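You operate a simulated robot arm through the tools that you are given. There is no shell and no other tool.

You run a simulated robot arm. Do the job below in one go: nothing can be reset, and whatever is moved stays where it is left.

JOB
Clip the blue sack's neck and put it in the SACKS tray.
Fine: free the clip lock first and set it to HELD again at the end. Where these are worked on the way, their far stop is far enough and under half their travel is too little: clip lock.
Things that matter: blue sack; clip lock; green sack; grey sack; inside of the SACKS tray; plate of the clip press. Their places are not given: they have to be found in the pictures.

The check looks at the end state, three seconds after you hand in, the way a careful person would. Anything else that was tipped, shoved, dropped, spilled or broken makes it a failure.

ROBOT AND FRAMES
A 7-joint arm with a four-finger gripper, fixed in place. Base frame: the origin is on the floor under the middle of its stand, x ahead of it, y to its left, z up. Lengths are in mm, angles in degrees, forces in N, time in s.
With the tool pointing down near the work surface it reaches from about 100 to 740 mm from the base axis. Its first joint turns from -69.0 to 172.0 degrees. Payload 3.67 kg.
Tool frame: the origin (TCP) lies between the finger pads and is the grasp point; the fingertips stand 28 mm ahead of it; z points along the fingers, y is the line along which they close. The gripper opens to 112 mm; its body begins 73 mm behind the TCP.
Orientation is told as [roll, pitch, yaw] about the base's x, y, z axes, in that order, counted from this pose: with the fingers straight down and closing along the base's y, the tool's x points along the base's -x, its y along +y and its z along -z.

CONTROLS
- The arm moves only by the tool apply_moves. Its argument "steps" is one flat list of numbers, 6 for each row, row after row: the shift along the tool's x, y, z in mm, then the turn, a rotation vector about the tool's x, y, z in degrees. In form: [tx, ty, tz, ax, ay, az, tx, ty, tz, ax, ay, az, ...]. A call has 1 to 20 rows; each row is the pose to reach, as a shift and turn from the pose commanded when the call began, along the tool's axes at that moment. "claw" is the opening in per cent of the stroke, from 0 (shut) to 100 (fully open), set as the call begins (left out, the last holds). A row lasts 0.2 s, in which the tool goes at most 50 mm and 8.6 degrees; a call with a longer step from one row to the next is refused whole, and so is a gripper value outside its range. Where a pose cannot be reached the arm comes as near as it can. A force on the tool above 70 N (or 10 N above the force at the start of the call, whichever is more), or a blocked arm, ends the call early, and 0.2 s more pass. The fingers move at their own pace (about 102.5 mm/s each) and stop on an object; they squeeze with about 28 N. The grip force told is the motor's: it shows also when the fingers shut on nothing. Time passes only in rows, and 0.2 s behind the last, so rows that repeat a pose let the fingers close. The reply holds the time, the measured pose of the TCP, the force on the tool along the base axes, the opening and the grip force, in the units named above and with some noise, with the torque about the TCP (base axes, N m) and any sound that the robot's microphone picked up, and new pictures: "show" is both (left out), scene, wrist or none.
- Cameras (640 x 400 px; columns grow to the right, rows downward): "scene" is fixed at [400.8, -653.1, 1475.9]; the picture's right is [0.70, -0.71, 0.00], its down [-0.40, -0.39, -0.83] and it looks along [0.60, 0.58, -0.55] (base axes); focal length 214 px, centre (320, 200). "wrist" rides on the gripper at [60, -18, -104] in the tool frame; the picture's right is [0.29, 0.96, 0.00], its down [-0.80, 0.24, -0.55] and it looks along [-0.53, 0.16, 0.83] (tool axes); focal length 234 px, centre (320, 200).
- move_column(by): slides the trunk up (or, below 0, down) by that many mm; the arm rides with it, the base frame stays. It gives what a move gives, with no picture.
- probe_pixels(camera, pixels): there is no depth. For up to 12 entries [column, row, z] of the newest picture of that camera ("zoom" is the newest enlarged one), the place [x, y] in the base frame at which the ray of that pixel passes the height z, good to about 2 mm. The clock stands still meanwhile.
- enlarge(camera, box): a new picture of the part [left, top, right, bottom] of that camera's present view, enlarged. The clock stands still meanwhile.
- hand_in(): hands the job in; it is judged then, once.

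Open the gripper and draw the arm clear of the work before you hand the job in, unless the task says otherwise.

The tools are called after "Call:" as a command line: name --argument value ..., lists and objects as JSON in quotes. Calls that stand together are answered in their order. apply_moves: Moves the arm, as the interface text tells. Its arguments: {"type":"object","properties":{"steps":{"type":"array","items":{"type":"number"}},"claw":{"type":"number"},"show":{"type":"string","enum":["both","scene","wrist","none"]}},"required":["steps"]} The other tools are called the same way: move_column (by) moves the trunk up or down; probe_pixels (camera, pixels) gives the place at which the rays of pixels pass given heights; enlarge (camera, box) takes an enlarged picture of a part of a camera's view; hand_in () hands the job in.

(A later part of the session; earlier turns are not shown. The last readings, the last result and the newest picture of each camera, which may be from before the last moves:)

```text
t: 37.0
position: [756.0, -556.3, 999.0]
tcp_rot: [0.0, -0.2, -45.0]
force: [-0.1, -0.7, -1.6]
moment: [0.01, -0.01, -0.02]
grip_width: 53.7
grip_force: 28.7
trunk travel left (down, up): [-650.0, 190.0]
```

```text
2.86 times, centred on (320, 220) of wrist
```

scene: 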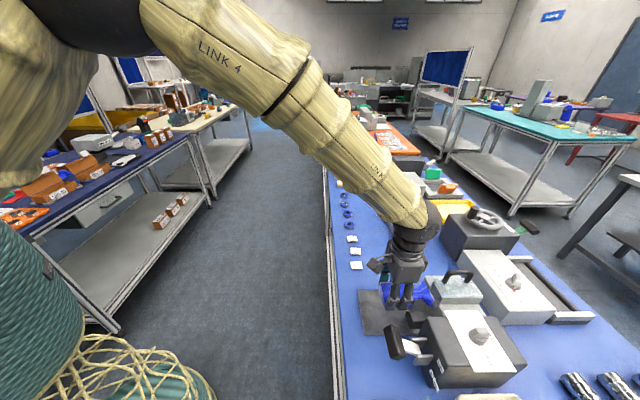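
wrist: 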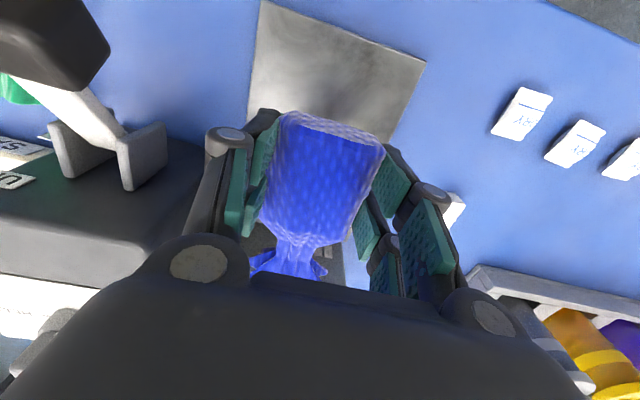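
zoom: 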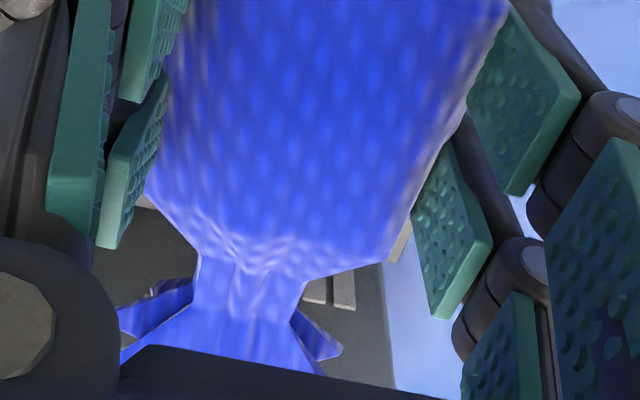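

Alignment looks right, with the tail just short of the CLIPS face. I lower in steps, watching the force as the neck enters between the blocks.

Call:
apply_moves --steps '[0.7, -0.7, 15, 0, 0, 0, 0.7, -0.7, 28, 0, 0, 0, 0.7, -0.7, 28, 0, 0, 0]'

Call:
enlarge --camera "scene" --box '[350, 250, 470, 350]'

Call:
enlarge --camera "wrist" --box '[240, 150, 400, 290]'

```text
t: 37.8
position: [753.0, -556.9, 972.9]
tcp_rot: [0.0, 0.0, -45.0]
force: [-0.1, 0.0, -2.5]
moment: [0.01, -0.01, -0.02]
grip_width: 53.7
grip_force: 28.1
trunk travel left (down, up): [-650.0, 190.0]
```

scene: 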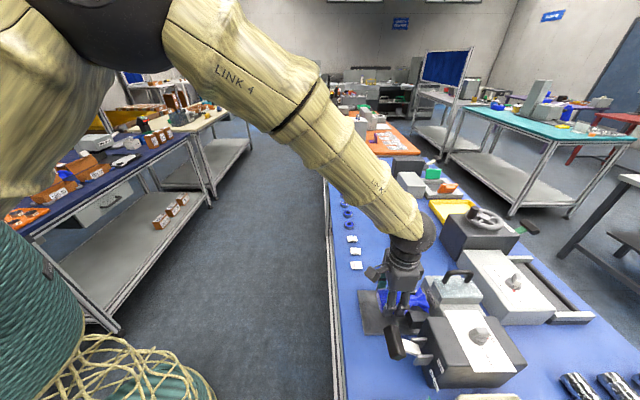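
wrist: 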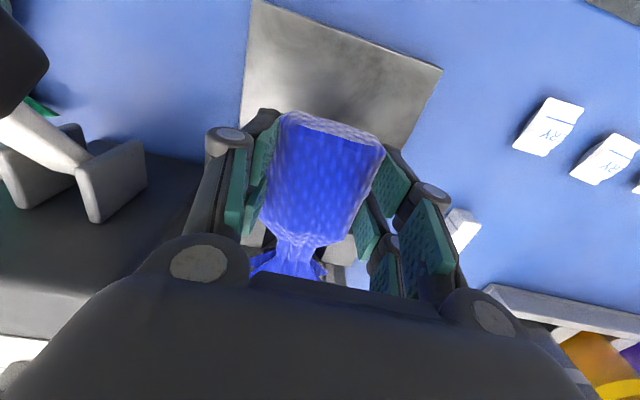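

```text
4.00 times, centred on (410, 300) of scene
```

zoom: 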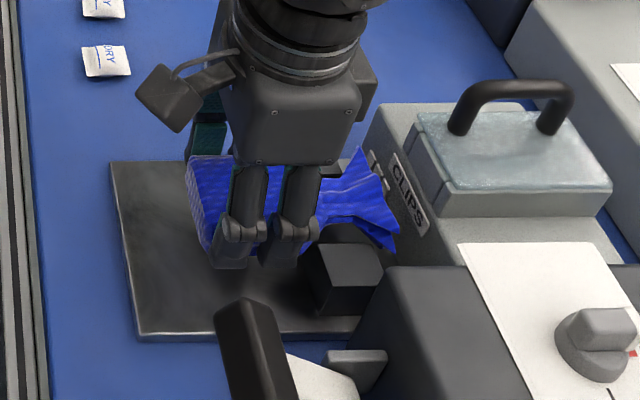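

```text
2.86 times, centred on (320, 220) of wrist
```

zoom: 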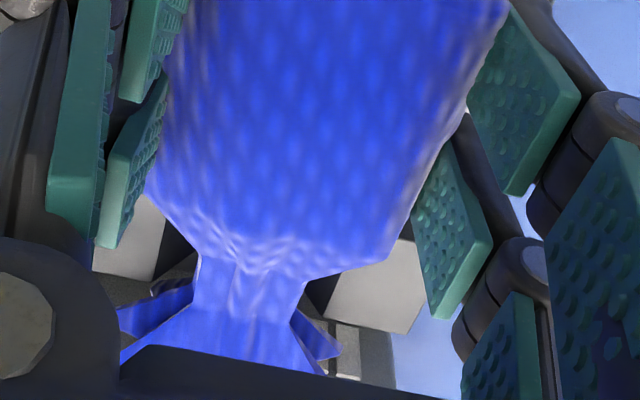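

The block tops are visible on both sides of the neck. I enlarge further to measure the centring.

Call:
enlarge --camera "wrist" --box '[260, 200, 370, 285]'

Call:
enlarge --camera "scene" --box '[390, 270, 460, 330]'

```text
4.71 times, centred on (315, 242) of wrist
```

zoom: 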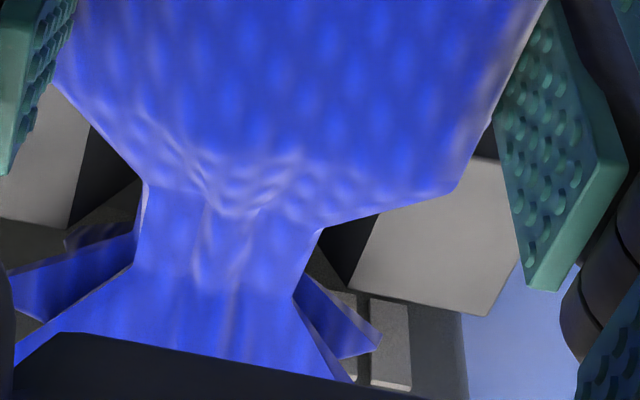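

```text
6.67 times, centred on (425, 300) of scene
```

zoom: 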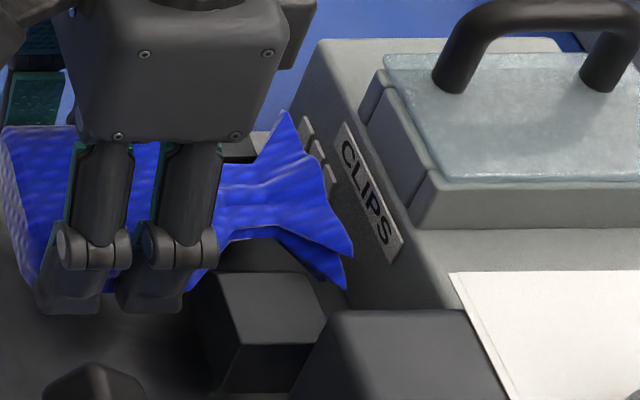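

I probe the block-top corners and the neck junction points from the wrist view to compare positions numerically.

Call:
probe_pixels --camera "wrist" --pixels '[[261.5, 248.4, 944], [321.4, 261.2, 944], [261.5, 248.4, 939], [321.4, 261.2, 939], [275.3, 255.7, 952], [309.3, 263.1, 952], [278.5, 239.3, 952], [315, 248.9, 952], [275.3, 255.7, 946], [309.3, 263.1, 946], [278.5, 239.3, 958], [315, 248.9, 958]]'

```text
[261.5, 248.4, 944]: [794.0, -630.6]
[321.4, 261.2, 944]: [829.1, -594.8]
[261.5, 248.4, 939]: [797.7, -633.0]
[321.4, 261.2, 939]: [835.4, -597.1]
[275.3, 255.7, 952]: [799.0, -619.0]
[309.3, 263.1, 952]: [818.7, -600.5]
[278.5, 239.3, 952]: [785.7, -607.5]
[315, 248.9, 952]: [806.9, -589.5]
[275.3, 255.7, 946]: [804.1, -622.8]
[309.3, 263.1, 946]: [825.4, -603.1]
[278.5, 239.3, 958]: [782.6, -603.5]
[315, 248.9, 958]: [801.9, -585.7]
```

Neck centre reads (u 140.3, v ≈994) against the slot (140.5, 992.5): well centred. I lower 12 mm and check the force.

Call:
apply_moves --steps '[0, 0, 6, 0, 0, 0, 0, 0, 12, 0, 0, 0]' --show "wrist"

Call:
enlarge --camera "wrist" --box '[260, 200, 370, 285]'

```text
t: 38.4
position: [753.6, -555.5, 960.1]
tcp_rot: [0.0, 0.1, -45.0]
force: [0.1, -0.4, -1.4]
moment: [-0.01, 0.0, 0.0]
grip_width: 53.9
grip_force: 27.9
trunk travel left (down, up): [-650.0, 190.0]
```

wrist: 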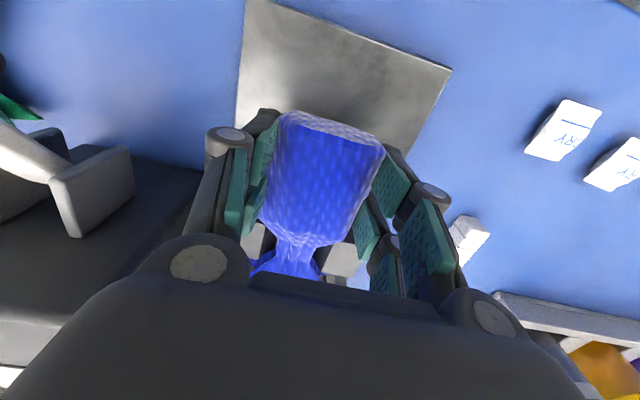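

```text
4.71 times, centred on (315, 242) of wrist
```

zoom: 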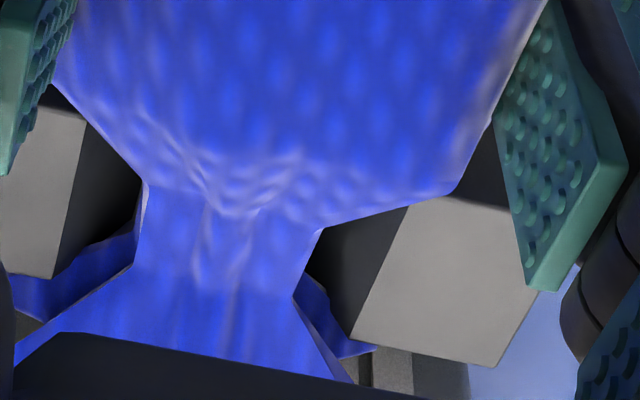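

Still no contact, and the tail passes behind the blocks. I lower another 12 mm.

Call:
apply_moves --steps '[0, 0, 6, 0, 0, 0, 0, 0, 12, 0, 0, 0]'

Call:
enlarge --camera "wrist" --box '[260, 200, 370, 285]'

Call:
enlarge --camera "scene" --box '[370, 270, 460, 345]'

```text
t: 39.0
position: [753.3, -555.9, 948.9]
tcp_rot: [0.1, 0.0, -45.0]
force: [0.3, 0.8, -1.4]
moment: [0.01, 0.04, 0.0]
grip_width: 53.7
grip_force: 27.4
trunk travel left (down, up): [-650.0, 190.0]
```

scene: 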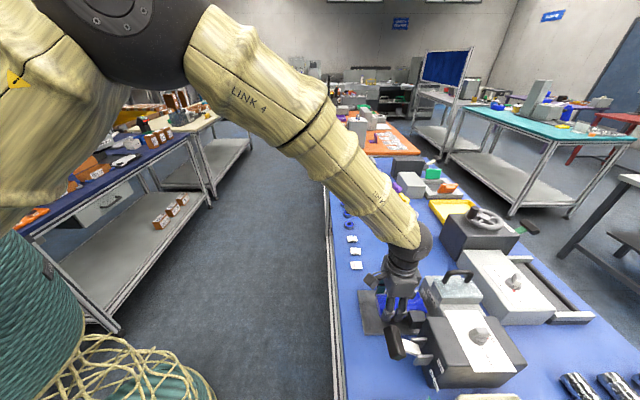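
wrist: 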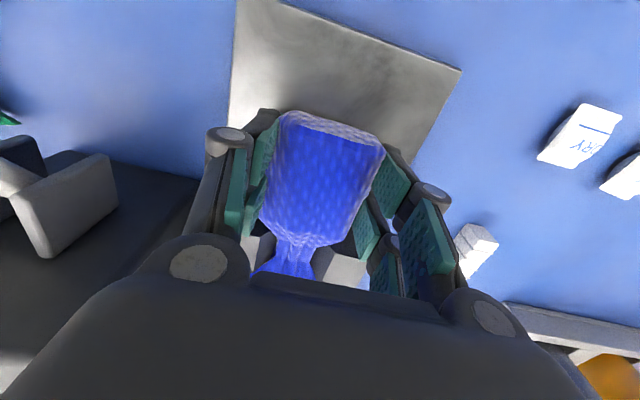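

```text
4.71 times, centred on (315, 242) of wrist
```

zoom: 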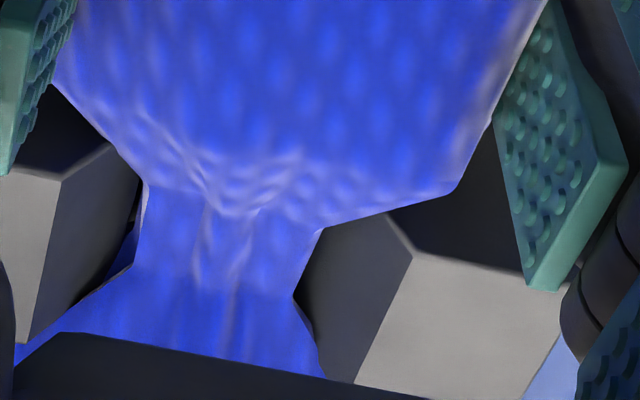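

```text
5.33 times, centred on (415, 308) of scene
```

zoom: 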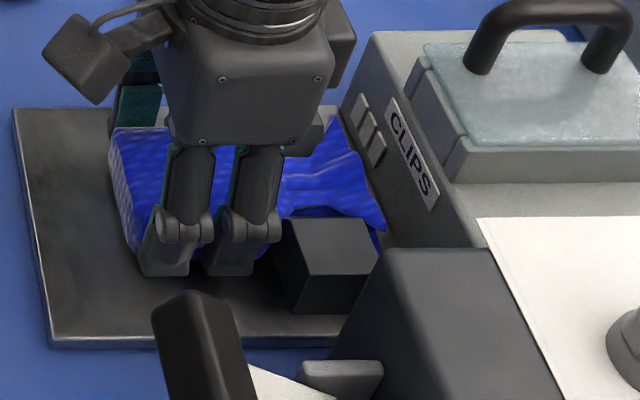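

No contact yet at z 948.9 and the neck sits nicely between the blocks. I lower 4 mm, then 2 mm more, reading the force.

Call:
apply_moves --steps '[0, 0, 2, 0, 0, 0, 0, 0, 4, 0, 0, 0]' --show "none"

Call:
apply_moves --steps '[0, 0, 1, 0, 0, 0, 0, 0, 2, 0, 0, 0]' --show "none"

```text
t: 39.6
position: [754.6, -555.4, 944.7]
tcp_rot: [0.1, 0.0, -45.0]
force: [0.2, -0.4, 0.6]
moment: [0.12, 0.01, 0.0]
grip_width: 53.4
grip_force: 27.4
trunk travel left (down, up): [-650.0, 190.0]
```

```text
t: 40.2
position: [754.5, -556.1, 944.7]
tcp_rot: [0.1, -0.2, -45.1]
force: [1.2, -4.2, 17.2]
moment: [0.18, 0.35, 0.03]
grip_width: 53.8
grip_force: 27.2
trunk travel left (down, up): [-650.0, 190.0]
```

Contact force rose to 17 N at z 944.7, so the sack rests on the plate. I ease up 1.5 mm and open to about 70 mm to release.

Call:
apply_moves --steps '[0, 0, -1.5, 0, 0, 0, 0, 0, -1.5, 0, 0, 0, 0, 0, -1.5, 0, 0, 0]' --claw 46 --show "none"

Call:
apply_moves --steps '[0, 0, 0, 0, 0, 0, 0, 0, 0, 0, 0, 0, 0, 0, 0, 0, 0, 0]' --claw 63

Call:
enlarge --camera "wrist" --box '[220, 90, 420, 285]'

Call:
enlarge --camera "scene" --box '[370, 270, 460, 345]'

```text
t: 41.0
position: [754.4, -555.4, 945.6]
tcp_rot: [0.0, 0.0, -45.0]
force: [4.4, -4.8, 12.6]
moment: [0.11, -0.09, -0.03]
grip_width: 53.7
grip_force: 27.9
trunk travel left (down, up): [-650.0, 190.0]
```

```text
t: 41.8
position: [753.9, -555.4, 943.3]
tcp_rot: [0.0, 0.0, -45.0]
force: [-0.1, -0.3, -0.6]
moment: [0.03, 0.07, 0.02]
grip_width: 70.6
grip_force: 0.0
trunk travel left (down, up): [-650.0, 190.0]
```

scene: 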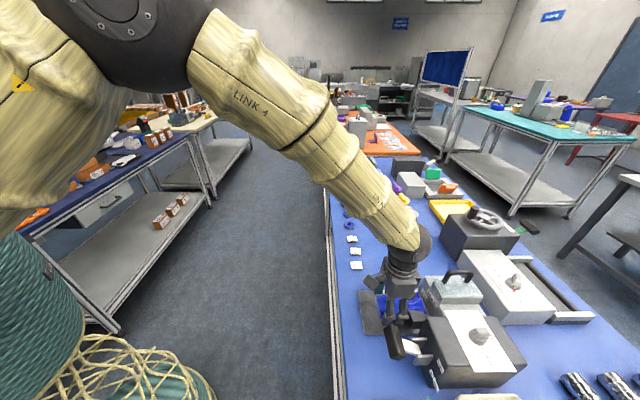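
wrist: 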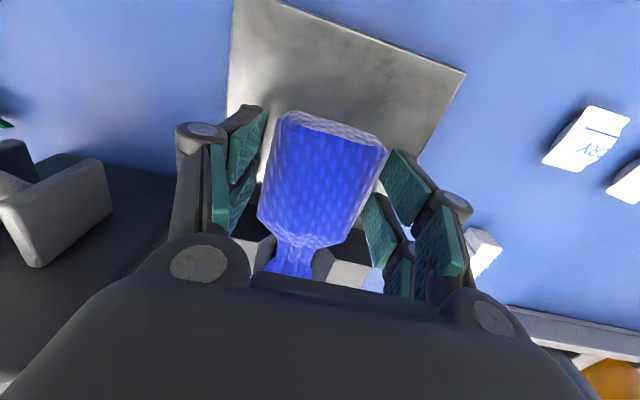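

```text
2.05 times, centred on (320, 188) of wrist
```

zoom: 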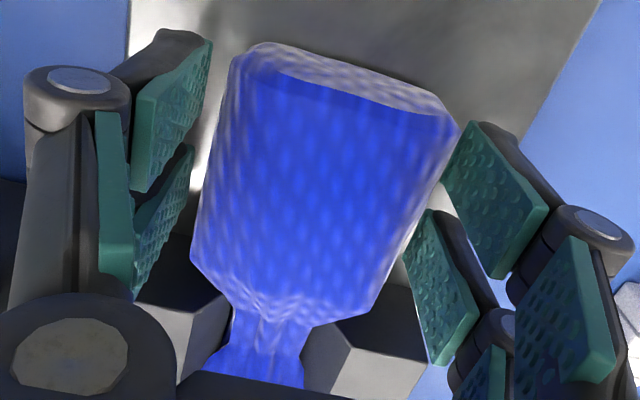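

```text
5.33 times, centred on (415, 308) of scene
```

zoom: 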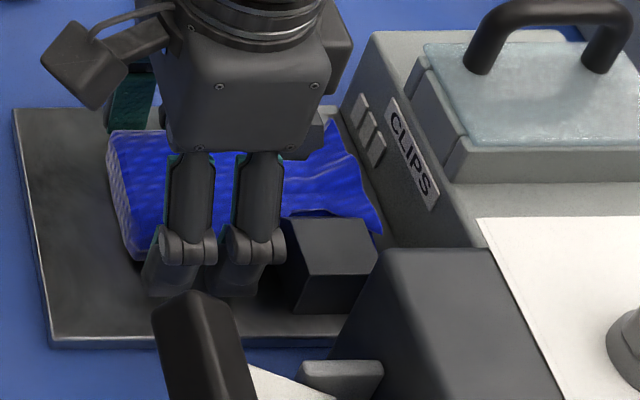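

The sack is released on the plate and force is nil. I raise the gripper straight up to z≈1150.

Call:
apply_moves --steps '[0, 0, -15, 0, 0, 0, 0, 0, -40, 0, 0, 0, 0, 0, -80, 0, 0, 0, 0, 0, -120, 0, 0, 0, 0, 0, -160, 0, 0, 0, 0, 0, -205, 0, 0, 0]'

Call:
enlarge --camera "scene" --box '[340, 260, 460, 350]'

Call:
enlarge --camera "wrist" --box '[220, 0, 420, 160]'

```text
t: 43.2
position: [752.4, -553.3, 1153.1]
tcp_rot: [-0.1, 0.1, -45.0]
force: [-0.3, 0.6, 0.0]
moment: [-0.02, -0.02, -0.03]
grip_width: 70.6
grip_force: 0.0
trunk travel left (down, up): [-650.0, 190.0]
```

scene: 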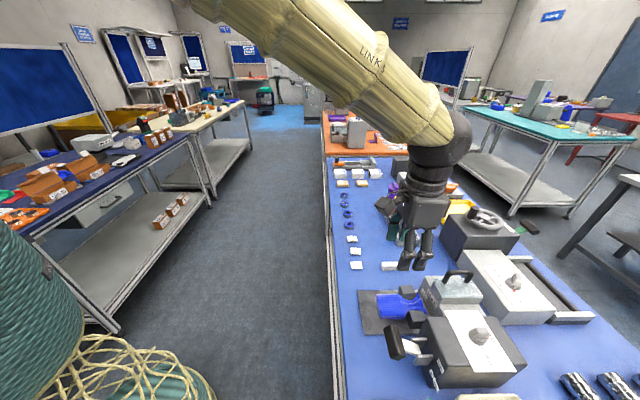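
wrist: 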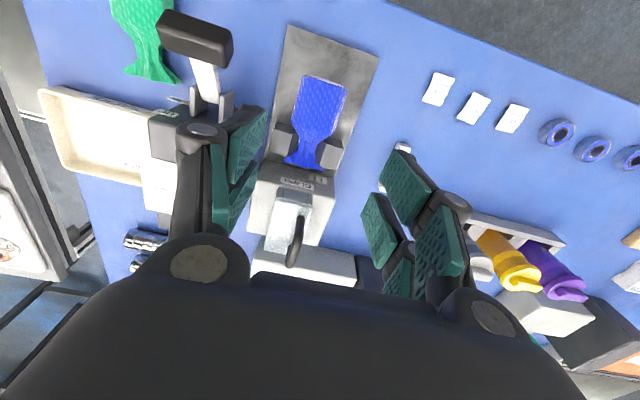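

```text
4.44 times, centred on (400, 305) of scene
```

zoom: 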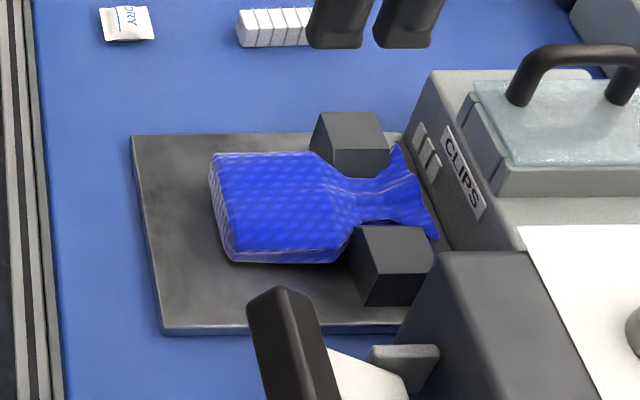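

```text
2.50 times, centred on (320, 80) of wrist
```

zoom: 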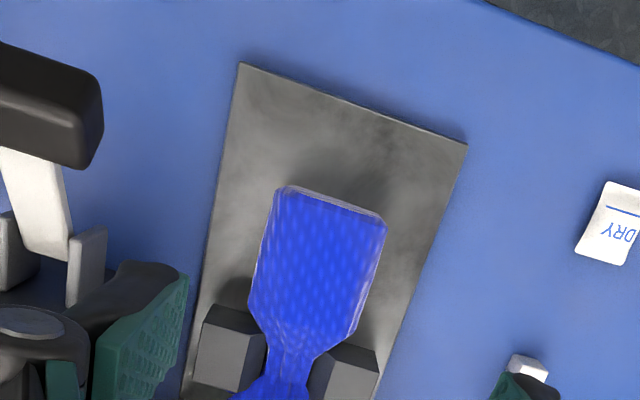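

The sack lies flat with its neck between the blocks (neck centre ≈ v 992, slot 992.5). Next I close the fingers and move above the lever handle at (644,−613) to press it down.

Call:
apply_moves --steps '[11.4, -39.6, 0, 0, 0, 0, 22.8, -79.3, 0, 0, 0, 0, 34.2, -118.9, 0, 0, 0, 0, 34.2, -118.9, 40, 0, 0, 0, 34.2, -118.9, 75, 0, 0, 0, 34.2, -118.9, 75, 0, 0, 0]' --claw 0

Call:
enlarge --camera "scene" --box '[350, 260, 470, 360]'

Call:
enlarge --camera "wrist" --box '[220, 60, 420, 230]'

```text
t: 44.6
position: [643.7, -615.7, 1077.0]
tcp_rot: [-0.1, 0.0, -45.0]
force: [0.6, 1.1, 0.0]
moment: [0.0, 0.02, 0.01]
grip_width: 0.2
grip_force: 28.6
trunk travel left (down, up): [-650.0, 190.0]
```

scene: 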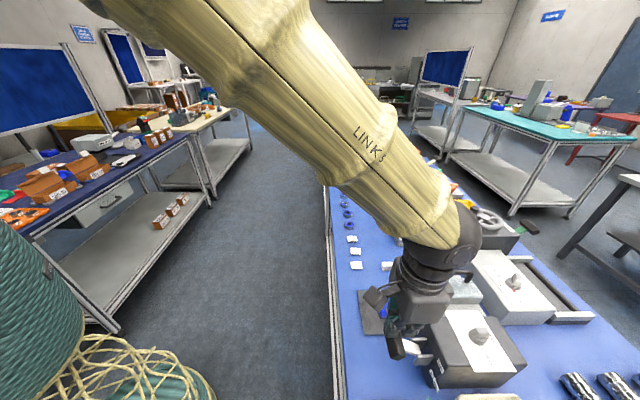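
wrist: 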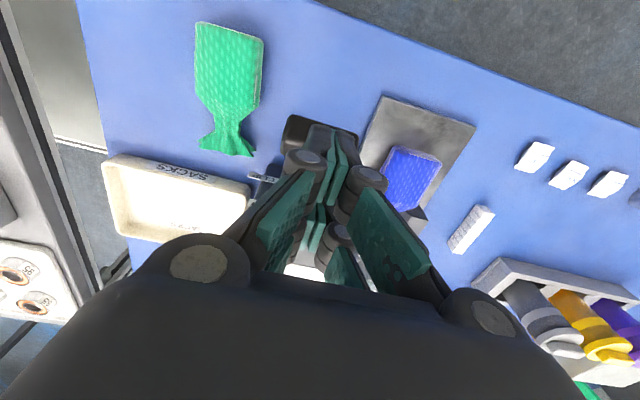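

```text
4.00 times, centred on (410, 310) of scene
```

zoom: 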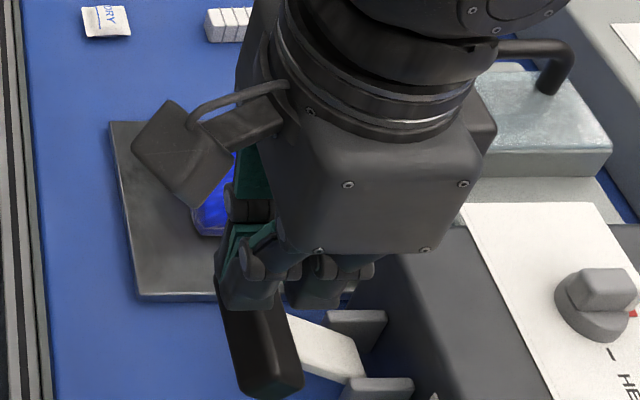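

```text
2.35 times, centred on (320, 145) of wrist
```

zoom: 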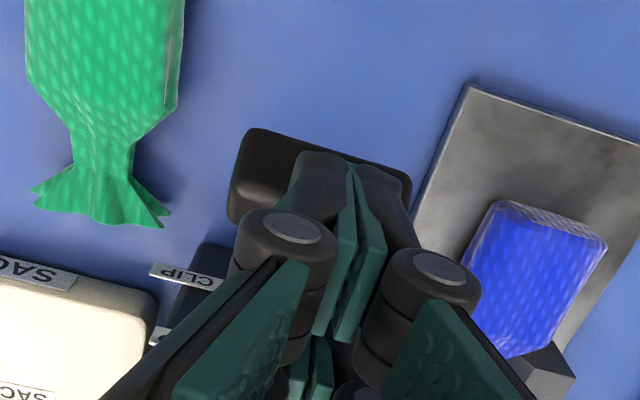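

The closed rear finger pair stands above the handle's top face. I descend 32 mm to near contact and read the force.

Call:
apply_moves --steps '[0, 0, 15, 0, 0, 0, 0, 0, 27, 0, 0, 0, 0, 0, 34, 0, 0, 0]' --show "none"

Call:
apply_moves --steps '[0, 0, 4, 0, 0, 0, 0, 0, 8, 0, 0, 0, 0, 0, 12, 0, 0, 0]'

Call:
enlarge --camera "scene" --box '[350, 270, 470, 370]'

```text
t: 45.4
position: [641.0, -613.1, 1043.5]
tcp_rot: [0.0, 0.0, -44.9]
force: [-21.3, 13.7, 17.6]
moment: [0.25, 0.69, 0.1]
grip_width: 6.0
grip_force: 35.6
trunk travel left (down, up): [-650.0, 190.0]
```

```text
t: 46.2
position: [636.7, -608.1, 1033.0]
tcp_rot: [-0.1, 0.5, -45.0]
force: [-40.4, 26.2, 26.2]
moment: [0.44, 1.36, 0.22]
grip_width: 5.7
grip_force: 35.7
trunk travel left (down, up): [-650.0, 190.0]
stopped in row 3: the force on the tool passed its limit at 72 N (the readings are from after the stop); the commanded pose is now the measured one
```

scene: 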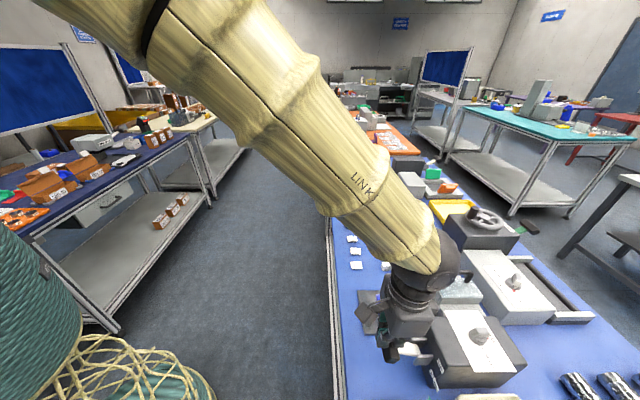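
wrist: 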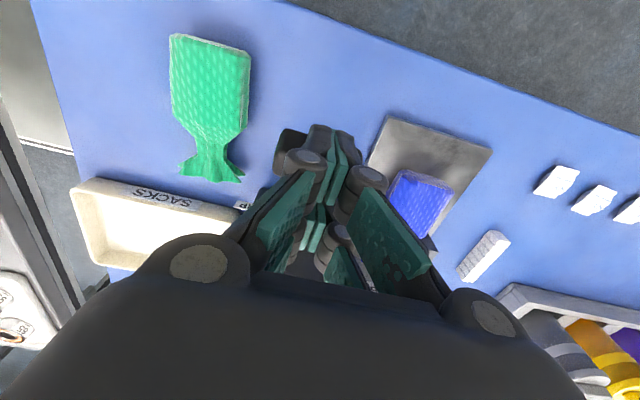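

```text
4.00 times, centred on (410, 320) of scene
```

zoom: 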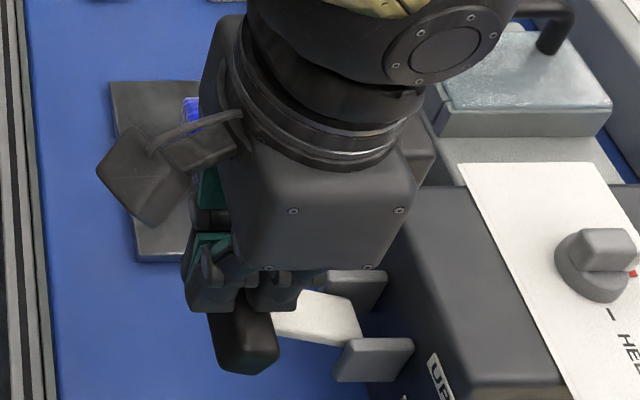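

The lever is moving (handle shifted down and outward), but the finger pairs wedge on it and push the tool sideways. I back off upward to re-approach with the fingers turned so both pairs lie along the handle.

Call:
apply_moves --steps '[0, 0, -10, 0, 0, 0, 0, 0, -30, 0, 0, 0, 0, 0, -70, 0, 0, 0, 0, 0, -110, 0, 0, 0]'

Call:
enlarge --camera "scene" --box '[350, 270, 470, 370]'

Call:
enlarge --camera "wrist" --box '[180, 60, 460, 260]'

```text
t: 47.2
position: [647.3, -613.2, 1137.7]
tcp_rot: [-0.1, 0.4, -45.0]
force: [-0.7, 0.4, -0.4]
moment: [0.02, 0.02, -0.01]
grip_width: 0.1
grip_force: 35.8
trunk travel left (down, up): [-650.0, 190.0]
```

scene: 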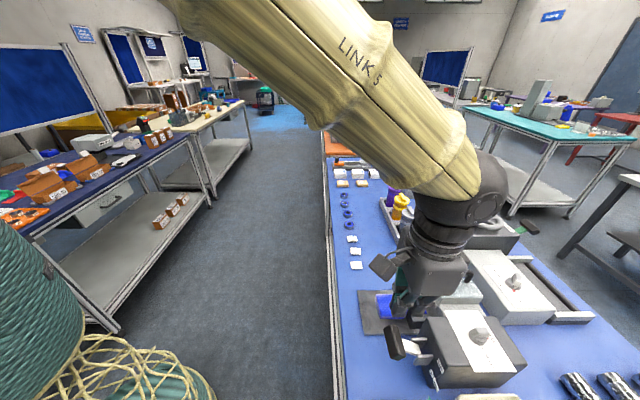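
wrist: 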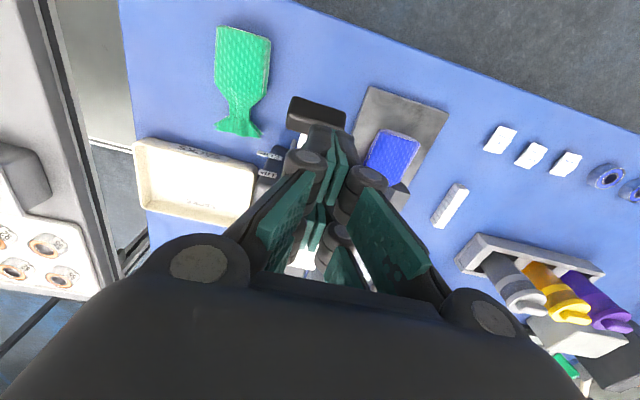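

```text
4.00 times, centred on (410, 320) of scene
```

zoom: 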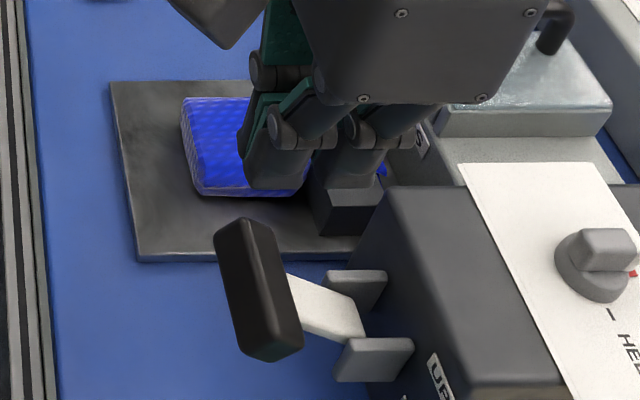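

```text
2.00 times, centred on (320, 160) of wrist
```

zoom: 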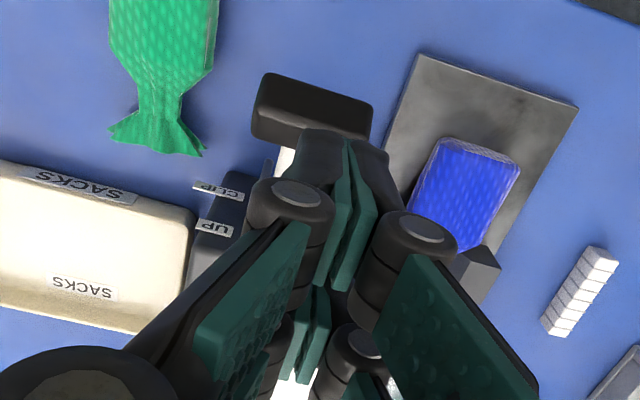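

The lever springs back UP when released. I rotate the closed gripper to yaw −135° so both finger pairs line up along the handle's length, centred over it.

Call:
apply_moves --steps '[-0.4, -0.2, 0, 0, 0, 8.2, -0.9, -0.4, 0, 0, 0, 16.4, -1.3, -0.6, 0, 0, 0, 24.6, -1.7, -0.8, 0, 0, 0, 32.8, -2.1, -1, 0, 0, 0, 41, -2.6, -1.2, 0, 0, 0, 49.2, -3, -1.4, 0, 0, 0, 57.4, -3.4, -1.6, 0, 0, 0, 65.6, -3.8, -1.8, 0, 0, 0, 73.8, -4.2, -2, 0, 0, 0, 82, -4.7, -2.2, 0, 0, 0, 90, -4.7, -2.2, 20, 0, 0, 90]'

Call:
enlarge --camera "scene" --box '[350, 250, 470, 370]'

Call:
enlarge --camera "wrist" --box '[220, 60, 420, 230]'

```text
t: 49.8
position: [646.6, -621.4, 1119.4]
tcp_rot: [-0.4, 0.0, -135.1]
force: [0.5, -0.3, -0.5]
moment: [0.06, 0.03, 0.01]
grip_width: 0.0
grip_force: 35.9
trunk travel left (down, up): [-650.0, 190.0]
```

scene: 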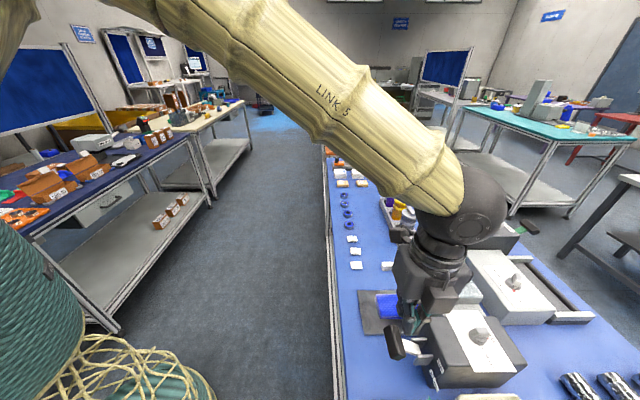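
wrist: 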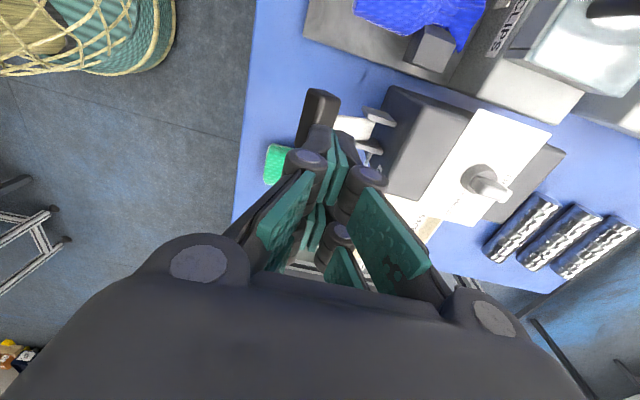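

```text
3.33 times, centred on (410, 310) of scene
```

zoom: 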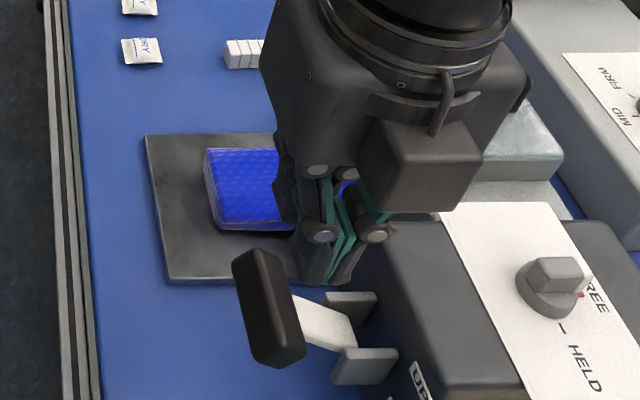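

```text
2.35 times, centred on (320, 145) of wrist
```

zoom: 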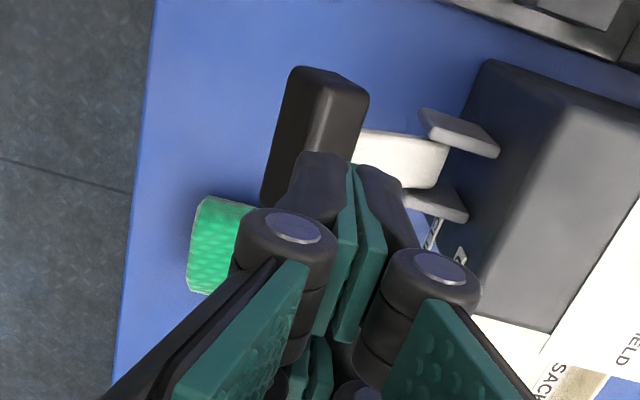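

Both finger pairs now align with the handle, slightly toward its top face. I descend to just above the handle (tips ≈1024).

Call:
apply_moves --steps '[4, 0, 30, 0, 0, 0, 4, 0, 55, 0, 0, 0, 4, 0, 67, 0, 0, 0]'

Call:
enlarge --camera "scene" --box '[350, 260, 450, 370]'

Call:
enlarge --camera "wrist" --box '[240, 80, 400, 220]'

```text
t: 50.6
position: [648.7, -614.7, 1052.7]
tcp_rot: [-0.3, 0.0, -135.0]
force: [-0.4, 0.0, 0.1]
moment: [-0.01, -0.01, 0.01]
grip_width: 0.0
grip_force: 34.9
trunk travel left (down, up): [-650.0, 190.0]
```

scene: 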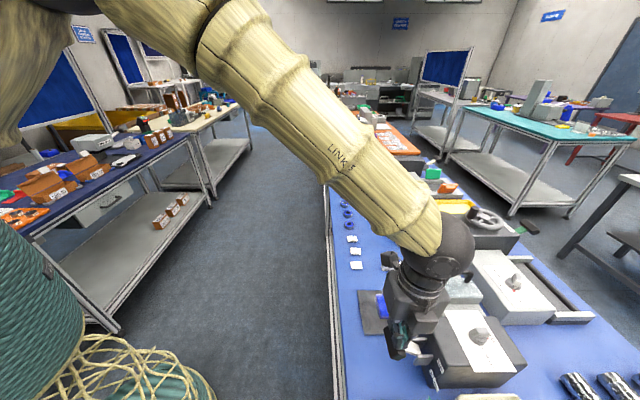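
wrist: 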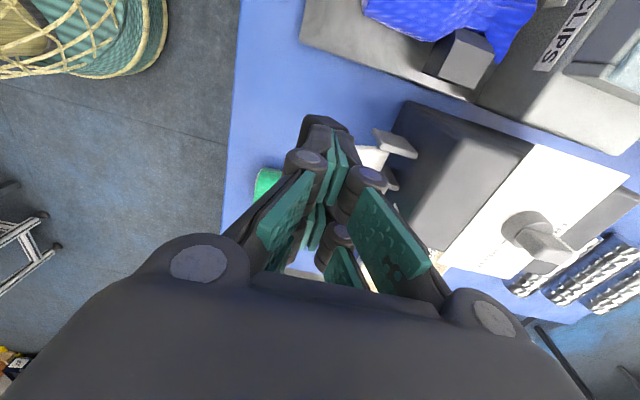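

```text
3.64 times, centred on (400, 315) of scene
```

zoom: 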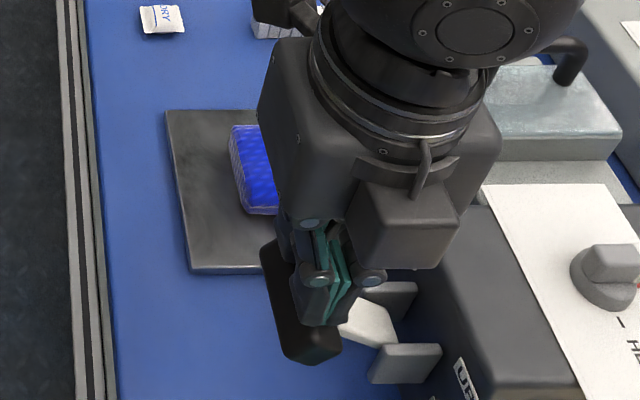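

```text
2.86 times, centred on (320, 150) of wrist
```

zoom: 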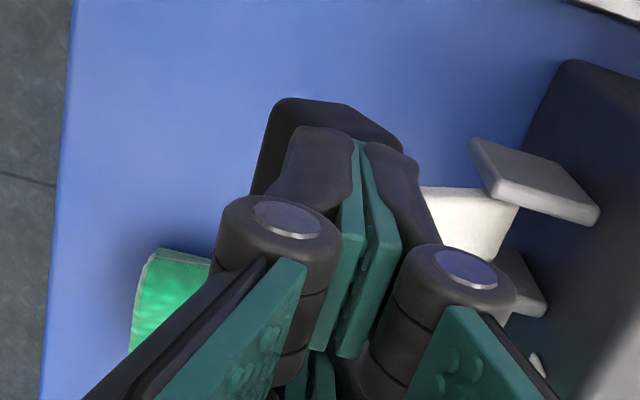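

The tips are right over the handle. I press down while following the lever's arc outward.

Call:
apply_moves --steps '[0, -2.4, 8.7, 0, 0, 0, 0, -5.4, 16.7, 0, 0, 0, 0, -9.4, 23.7, 0, 0, 0]' --show "none"

```text
t: 51.4
position: [643.1, -608.8, 1028.3]
tcp_rot: [-0.2, 0.0, -135.0]
force: [0.2, -0.7, 1.1]
moment: [-0.02, -0.01, -0.03]
grip_width: 0.0
grip_force: 35.9
trunk travel left (down, up): [-650.0, 190.0]
```

No force at tips z≈1000, so the fingers may have missed the handle. I look at the views before going on.

Call:
apply_moves --steps '[0, 0, 0, 0, 0, 0]'

Call:
enlarge --camera "scene" --box '[350, 270, 450, 380]'

Call:
enlarge --camera "wrist" --box '[240, 80, 400, 220]'

```text
t: 51.8
position: [642.3, -609.6, 1028.6]
tcp_rot: [-0.3, 0.0, -134.9]
force: [0.6, -0.8, 0.8]
moment: [-0.03, -0.01, -0.02]
grip_width: 0.0
grip_force: 35.2
trunk travel left (down, up): [-650.0, 190.0]
```

scene: 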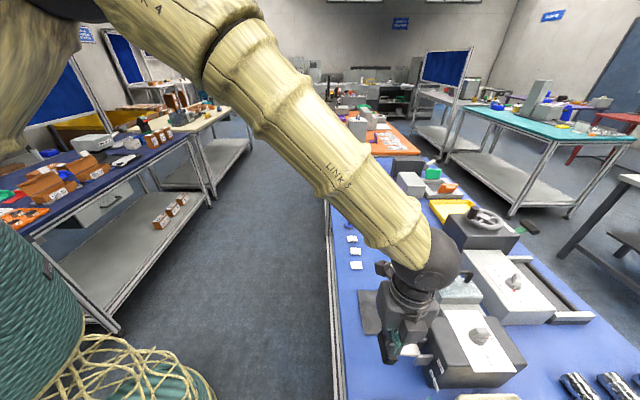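
wrist: 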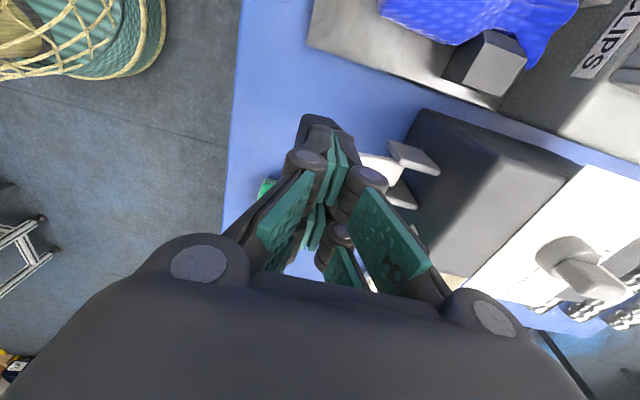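

```text
3.64 times, centred on (400, 325) of scene
```

zoom: 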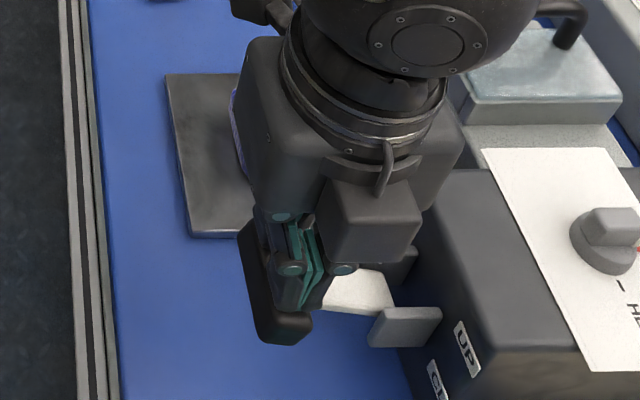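

```text
2.86 times, centred on (320, 150) of wrist
```

zoom: 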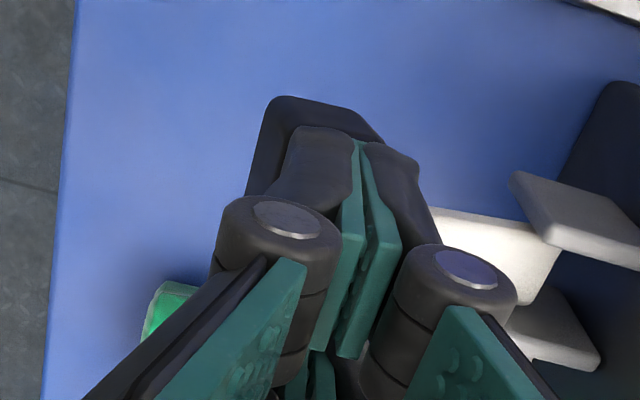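

The handle is moving with the fingers almost without resistance. I keep pressing along the arc.

Call:
apply_moves --steps '[0, -3.5, 6, 0, 0, 0, 0, -6, 12, 0, 0, 0, 0, -8, 18, 0, 0, 0, 0, -9.5, 24, 0, 0, 0]'

Call:
enlarge --camera "scene" --box '[350, 270, 450, 380]'

Call:
enlarge --camera "wrist" --box '[240, 80, 400, 220]'

```text
t: 52.8
position: [635.6, -602.1, 1004.4]
tcp_rot: [-0.3, 0.1, -135.0]
force: [0.5, -1.7, 1.6]
moment: [-0.03, -0.02, -0.02]
grip_width: 0.0
grip_force: 35.8
trunk travel left (down, up): [-650.0, 190.0]
```

scene: 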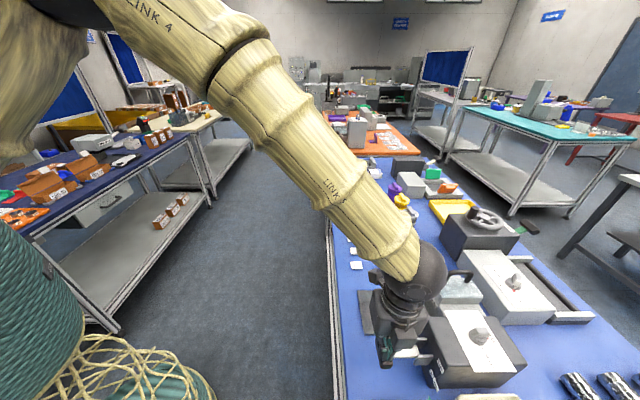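
wrist: 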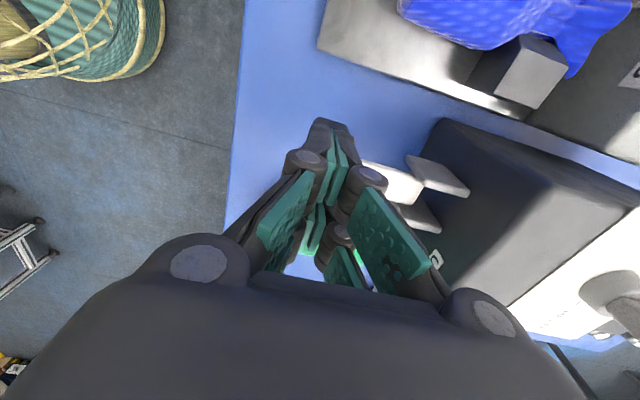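

```text
3.64 times, centred on (400, 325) of scene
```

zoom: 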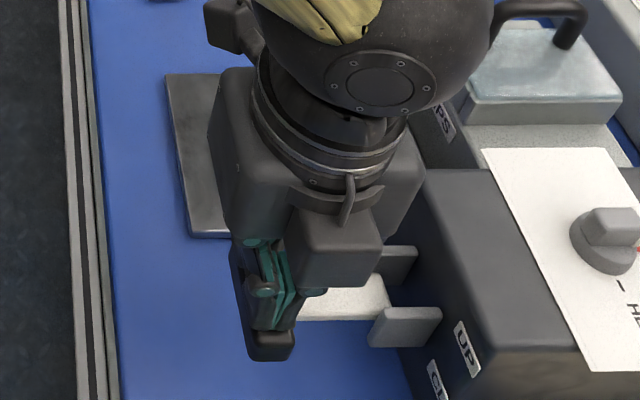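

```text
2.86 times, centred on (320, 150) of wrist
```

zoom: 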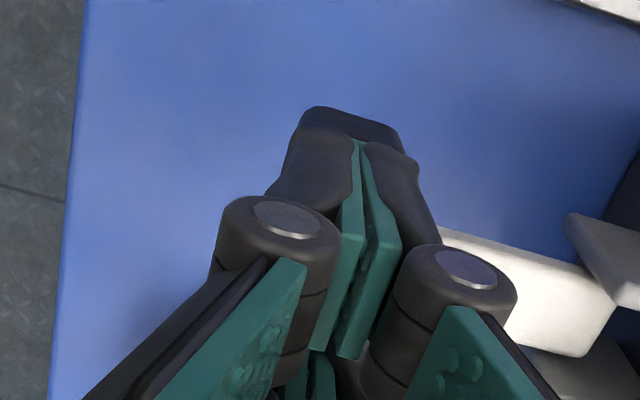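

The lever is now roughly level and following. I continue down in small steps watching for the stop.

Call:
apply_moves --steps '[0, -1.5, 6, 0, 0, 0, 0, -2, 12, 0, 0, 0, 0, -2, 18, 0, 0, 0]' --show "none"

Call:
apply_moves --steps '[0, 0.5, 5, 0, 0, 0, 0, 1, 10, 0, 0, 0]'

Call:
enlarge --camera "scene" --box '[350, 270, 450, 380]'

Call:
enlarge --camera "wrist" --box '[240, 80, 400, 220]'

```text
t: 53.6
position: [634.5, -599.9, 986.7]
tcp_rot: [-0.3, 0.0, -135.0]
force: [-0.3, -0.8, 1.5]
moment: [-0.02, -0.05, -0.01]
grip_width: 0.3
grip_force: 35.8
trunk travel left (down, up): [-650.0, 190.0]
```

```text
t: 54.2
position: [635.2, -599.6, 979.0]
tcp_rot: [-0.3, 0.0, -135.0]
force: [-0.6, 1.1, 14.4]
moment: [-0.06, -0.08, -0.06]
grip_width: 0.0
grip_force: 36.0
trunk travel left (down, up): [-650.0, 190.0]
```

scene: 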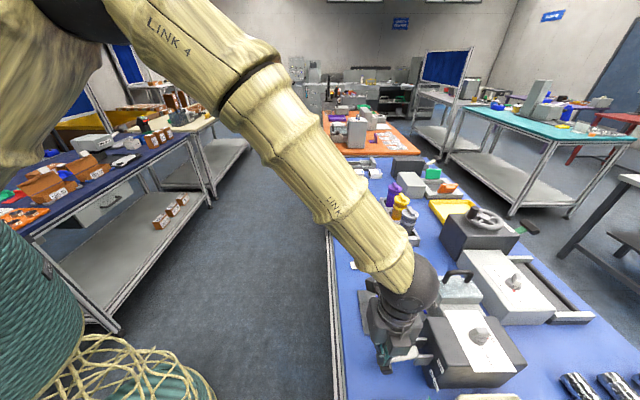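
wrist: 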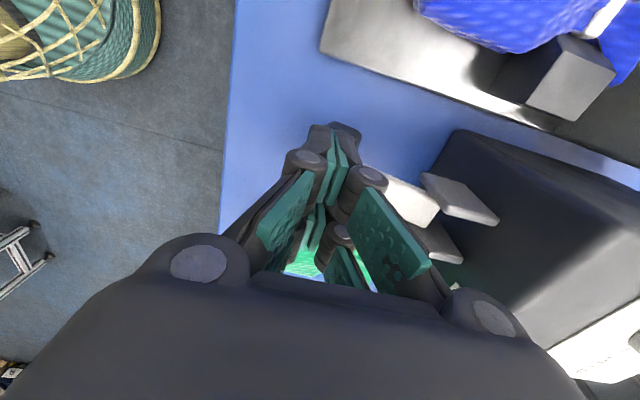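

```text
3.64 times, centred on (400, 325) of scene
```

zoom: 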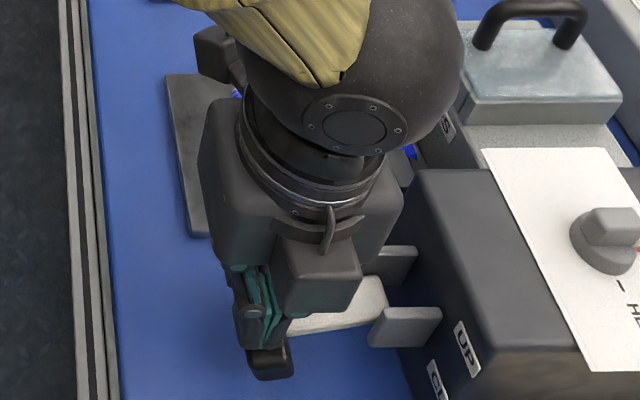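

```text
2.86 times, centred on (320, 150) of wrist
```

zoom: 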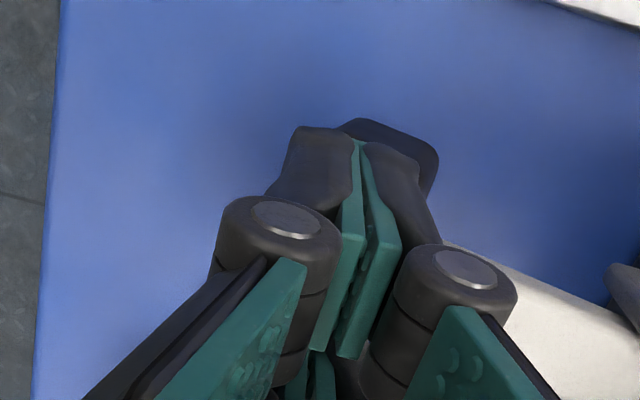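

The force rose to 14 N and a white band now appears at the sack's neck (605,15 in the wrist view). I enlarge that and press slightly further to make sure of the stop.

Call:
enlarge --camera "wrist" --box '[480, 0, 640, 120]'

Call:
apply_moves --steps '[0, 0.5, 3, 0, 0, 0, 0, 0.5, 3, 0, 0, 0, 0, 0.5, 3, 0, 0, 0]' --show "wrist"

```text
3.33 times, centred on (560, 60) of wrist
```

zoom: 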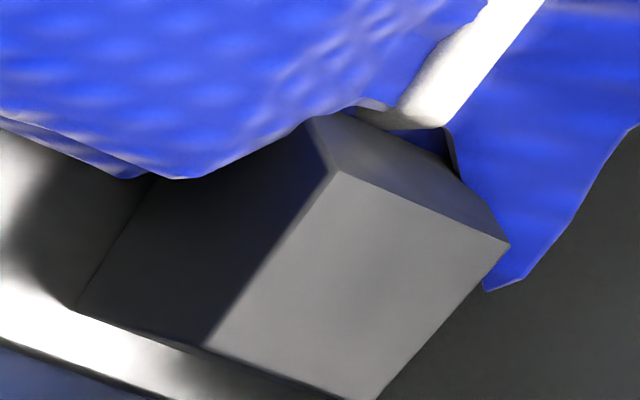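

```text
t: 55.0
position: [634.7, -600.9, 977.4]
tcp_rot: [0.0, 0.0, -135.0]
force: [5.4, -2.7, 41.0]
moment: [-0.32, -0.39, 0.02]
grip_width: 0.2
grip_force: 35.6
trunk travel left (down, up): [-650.0, 190.0]
```

wrist: 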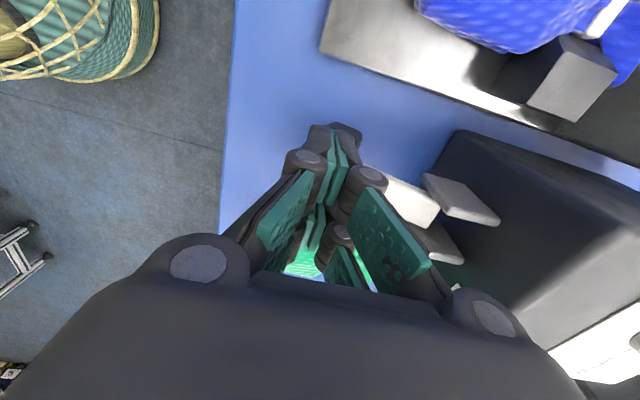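

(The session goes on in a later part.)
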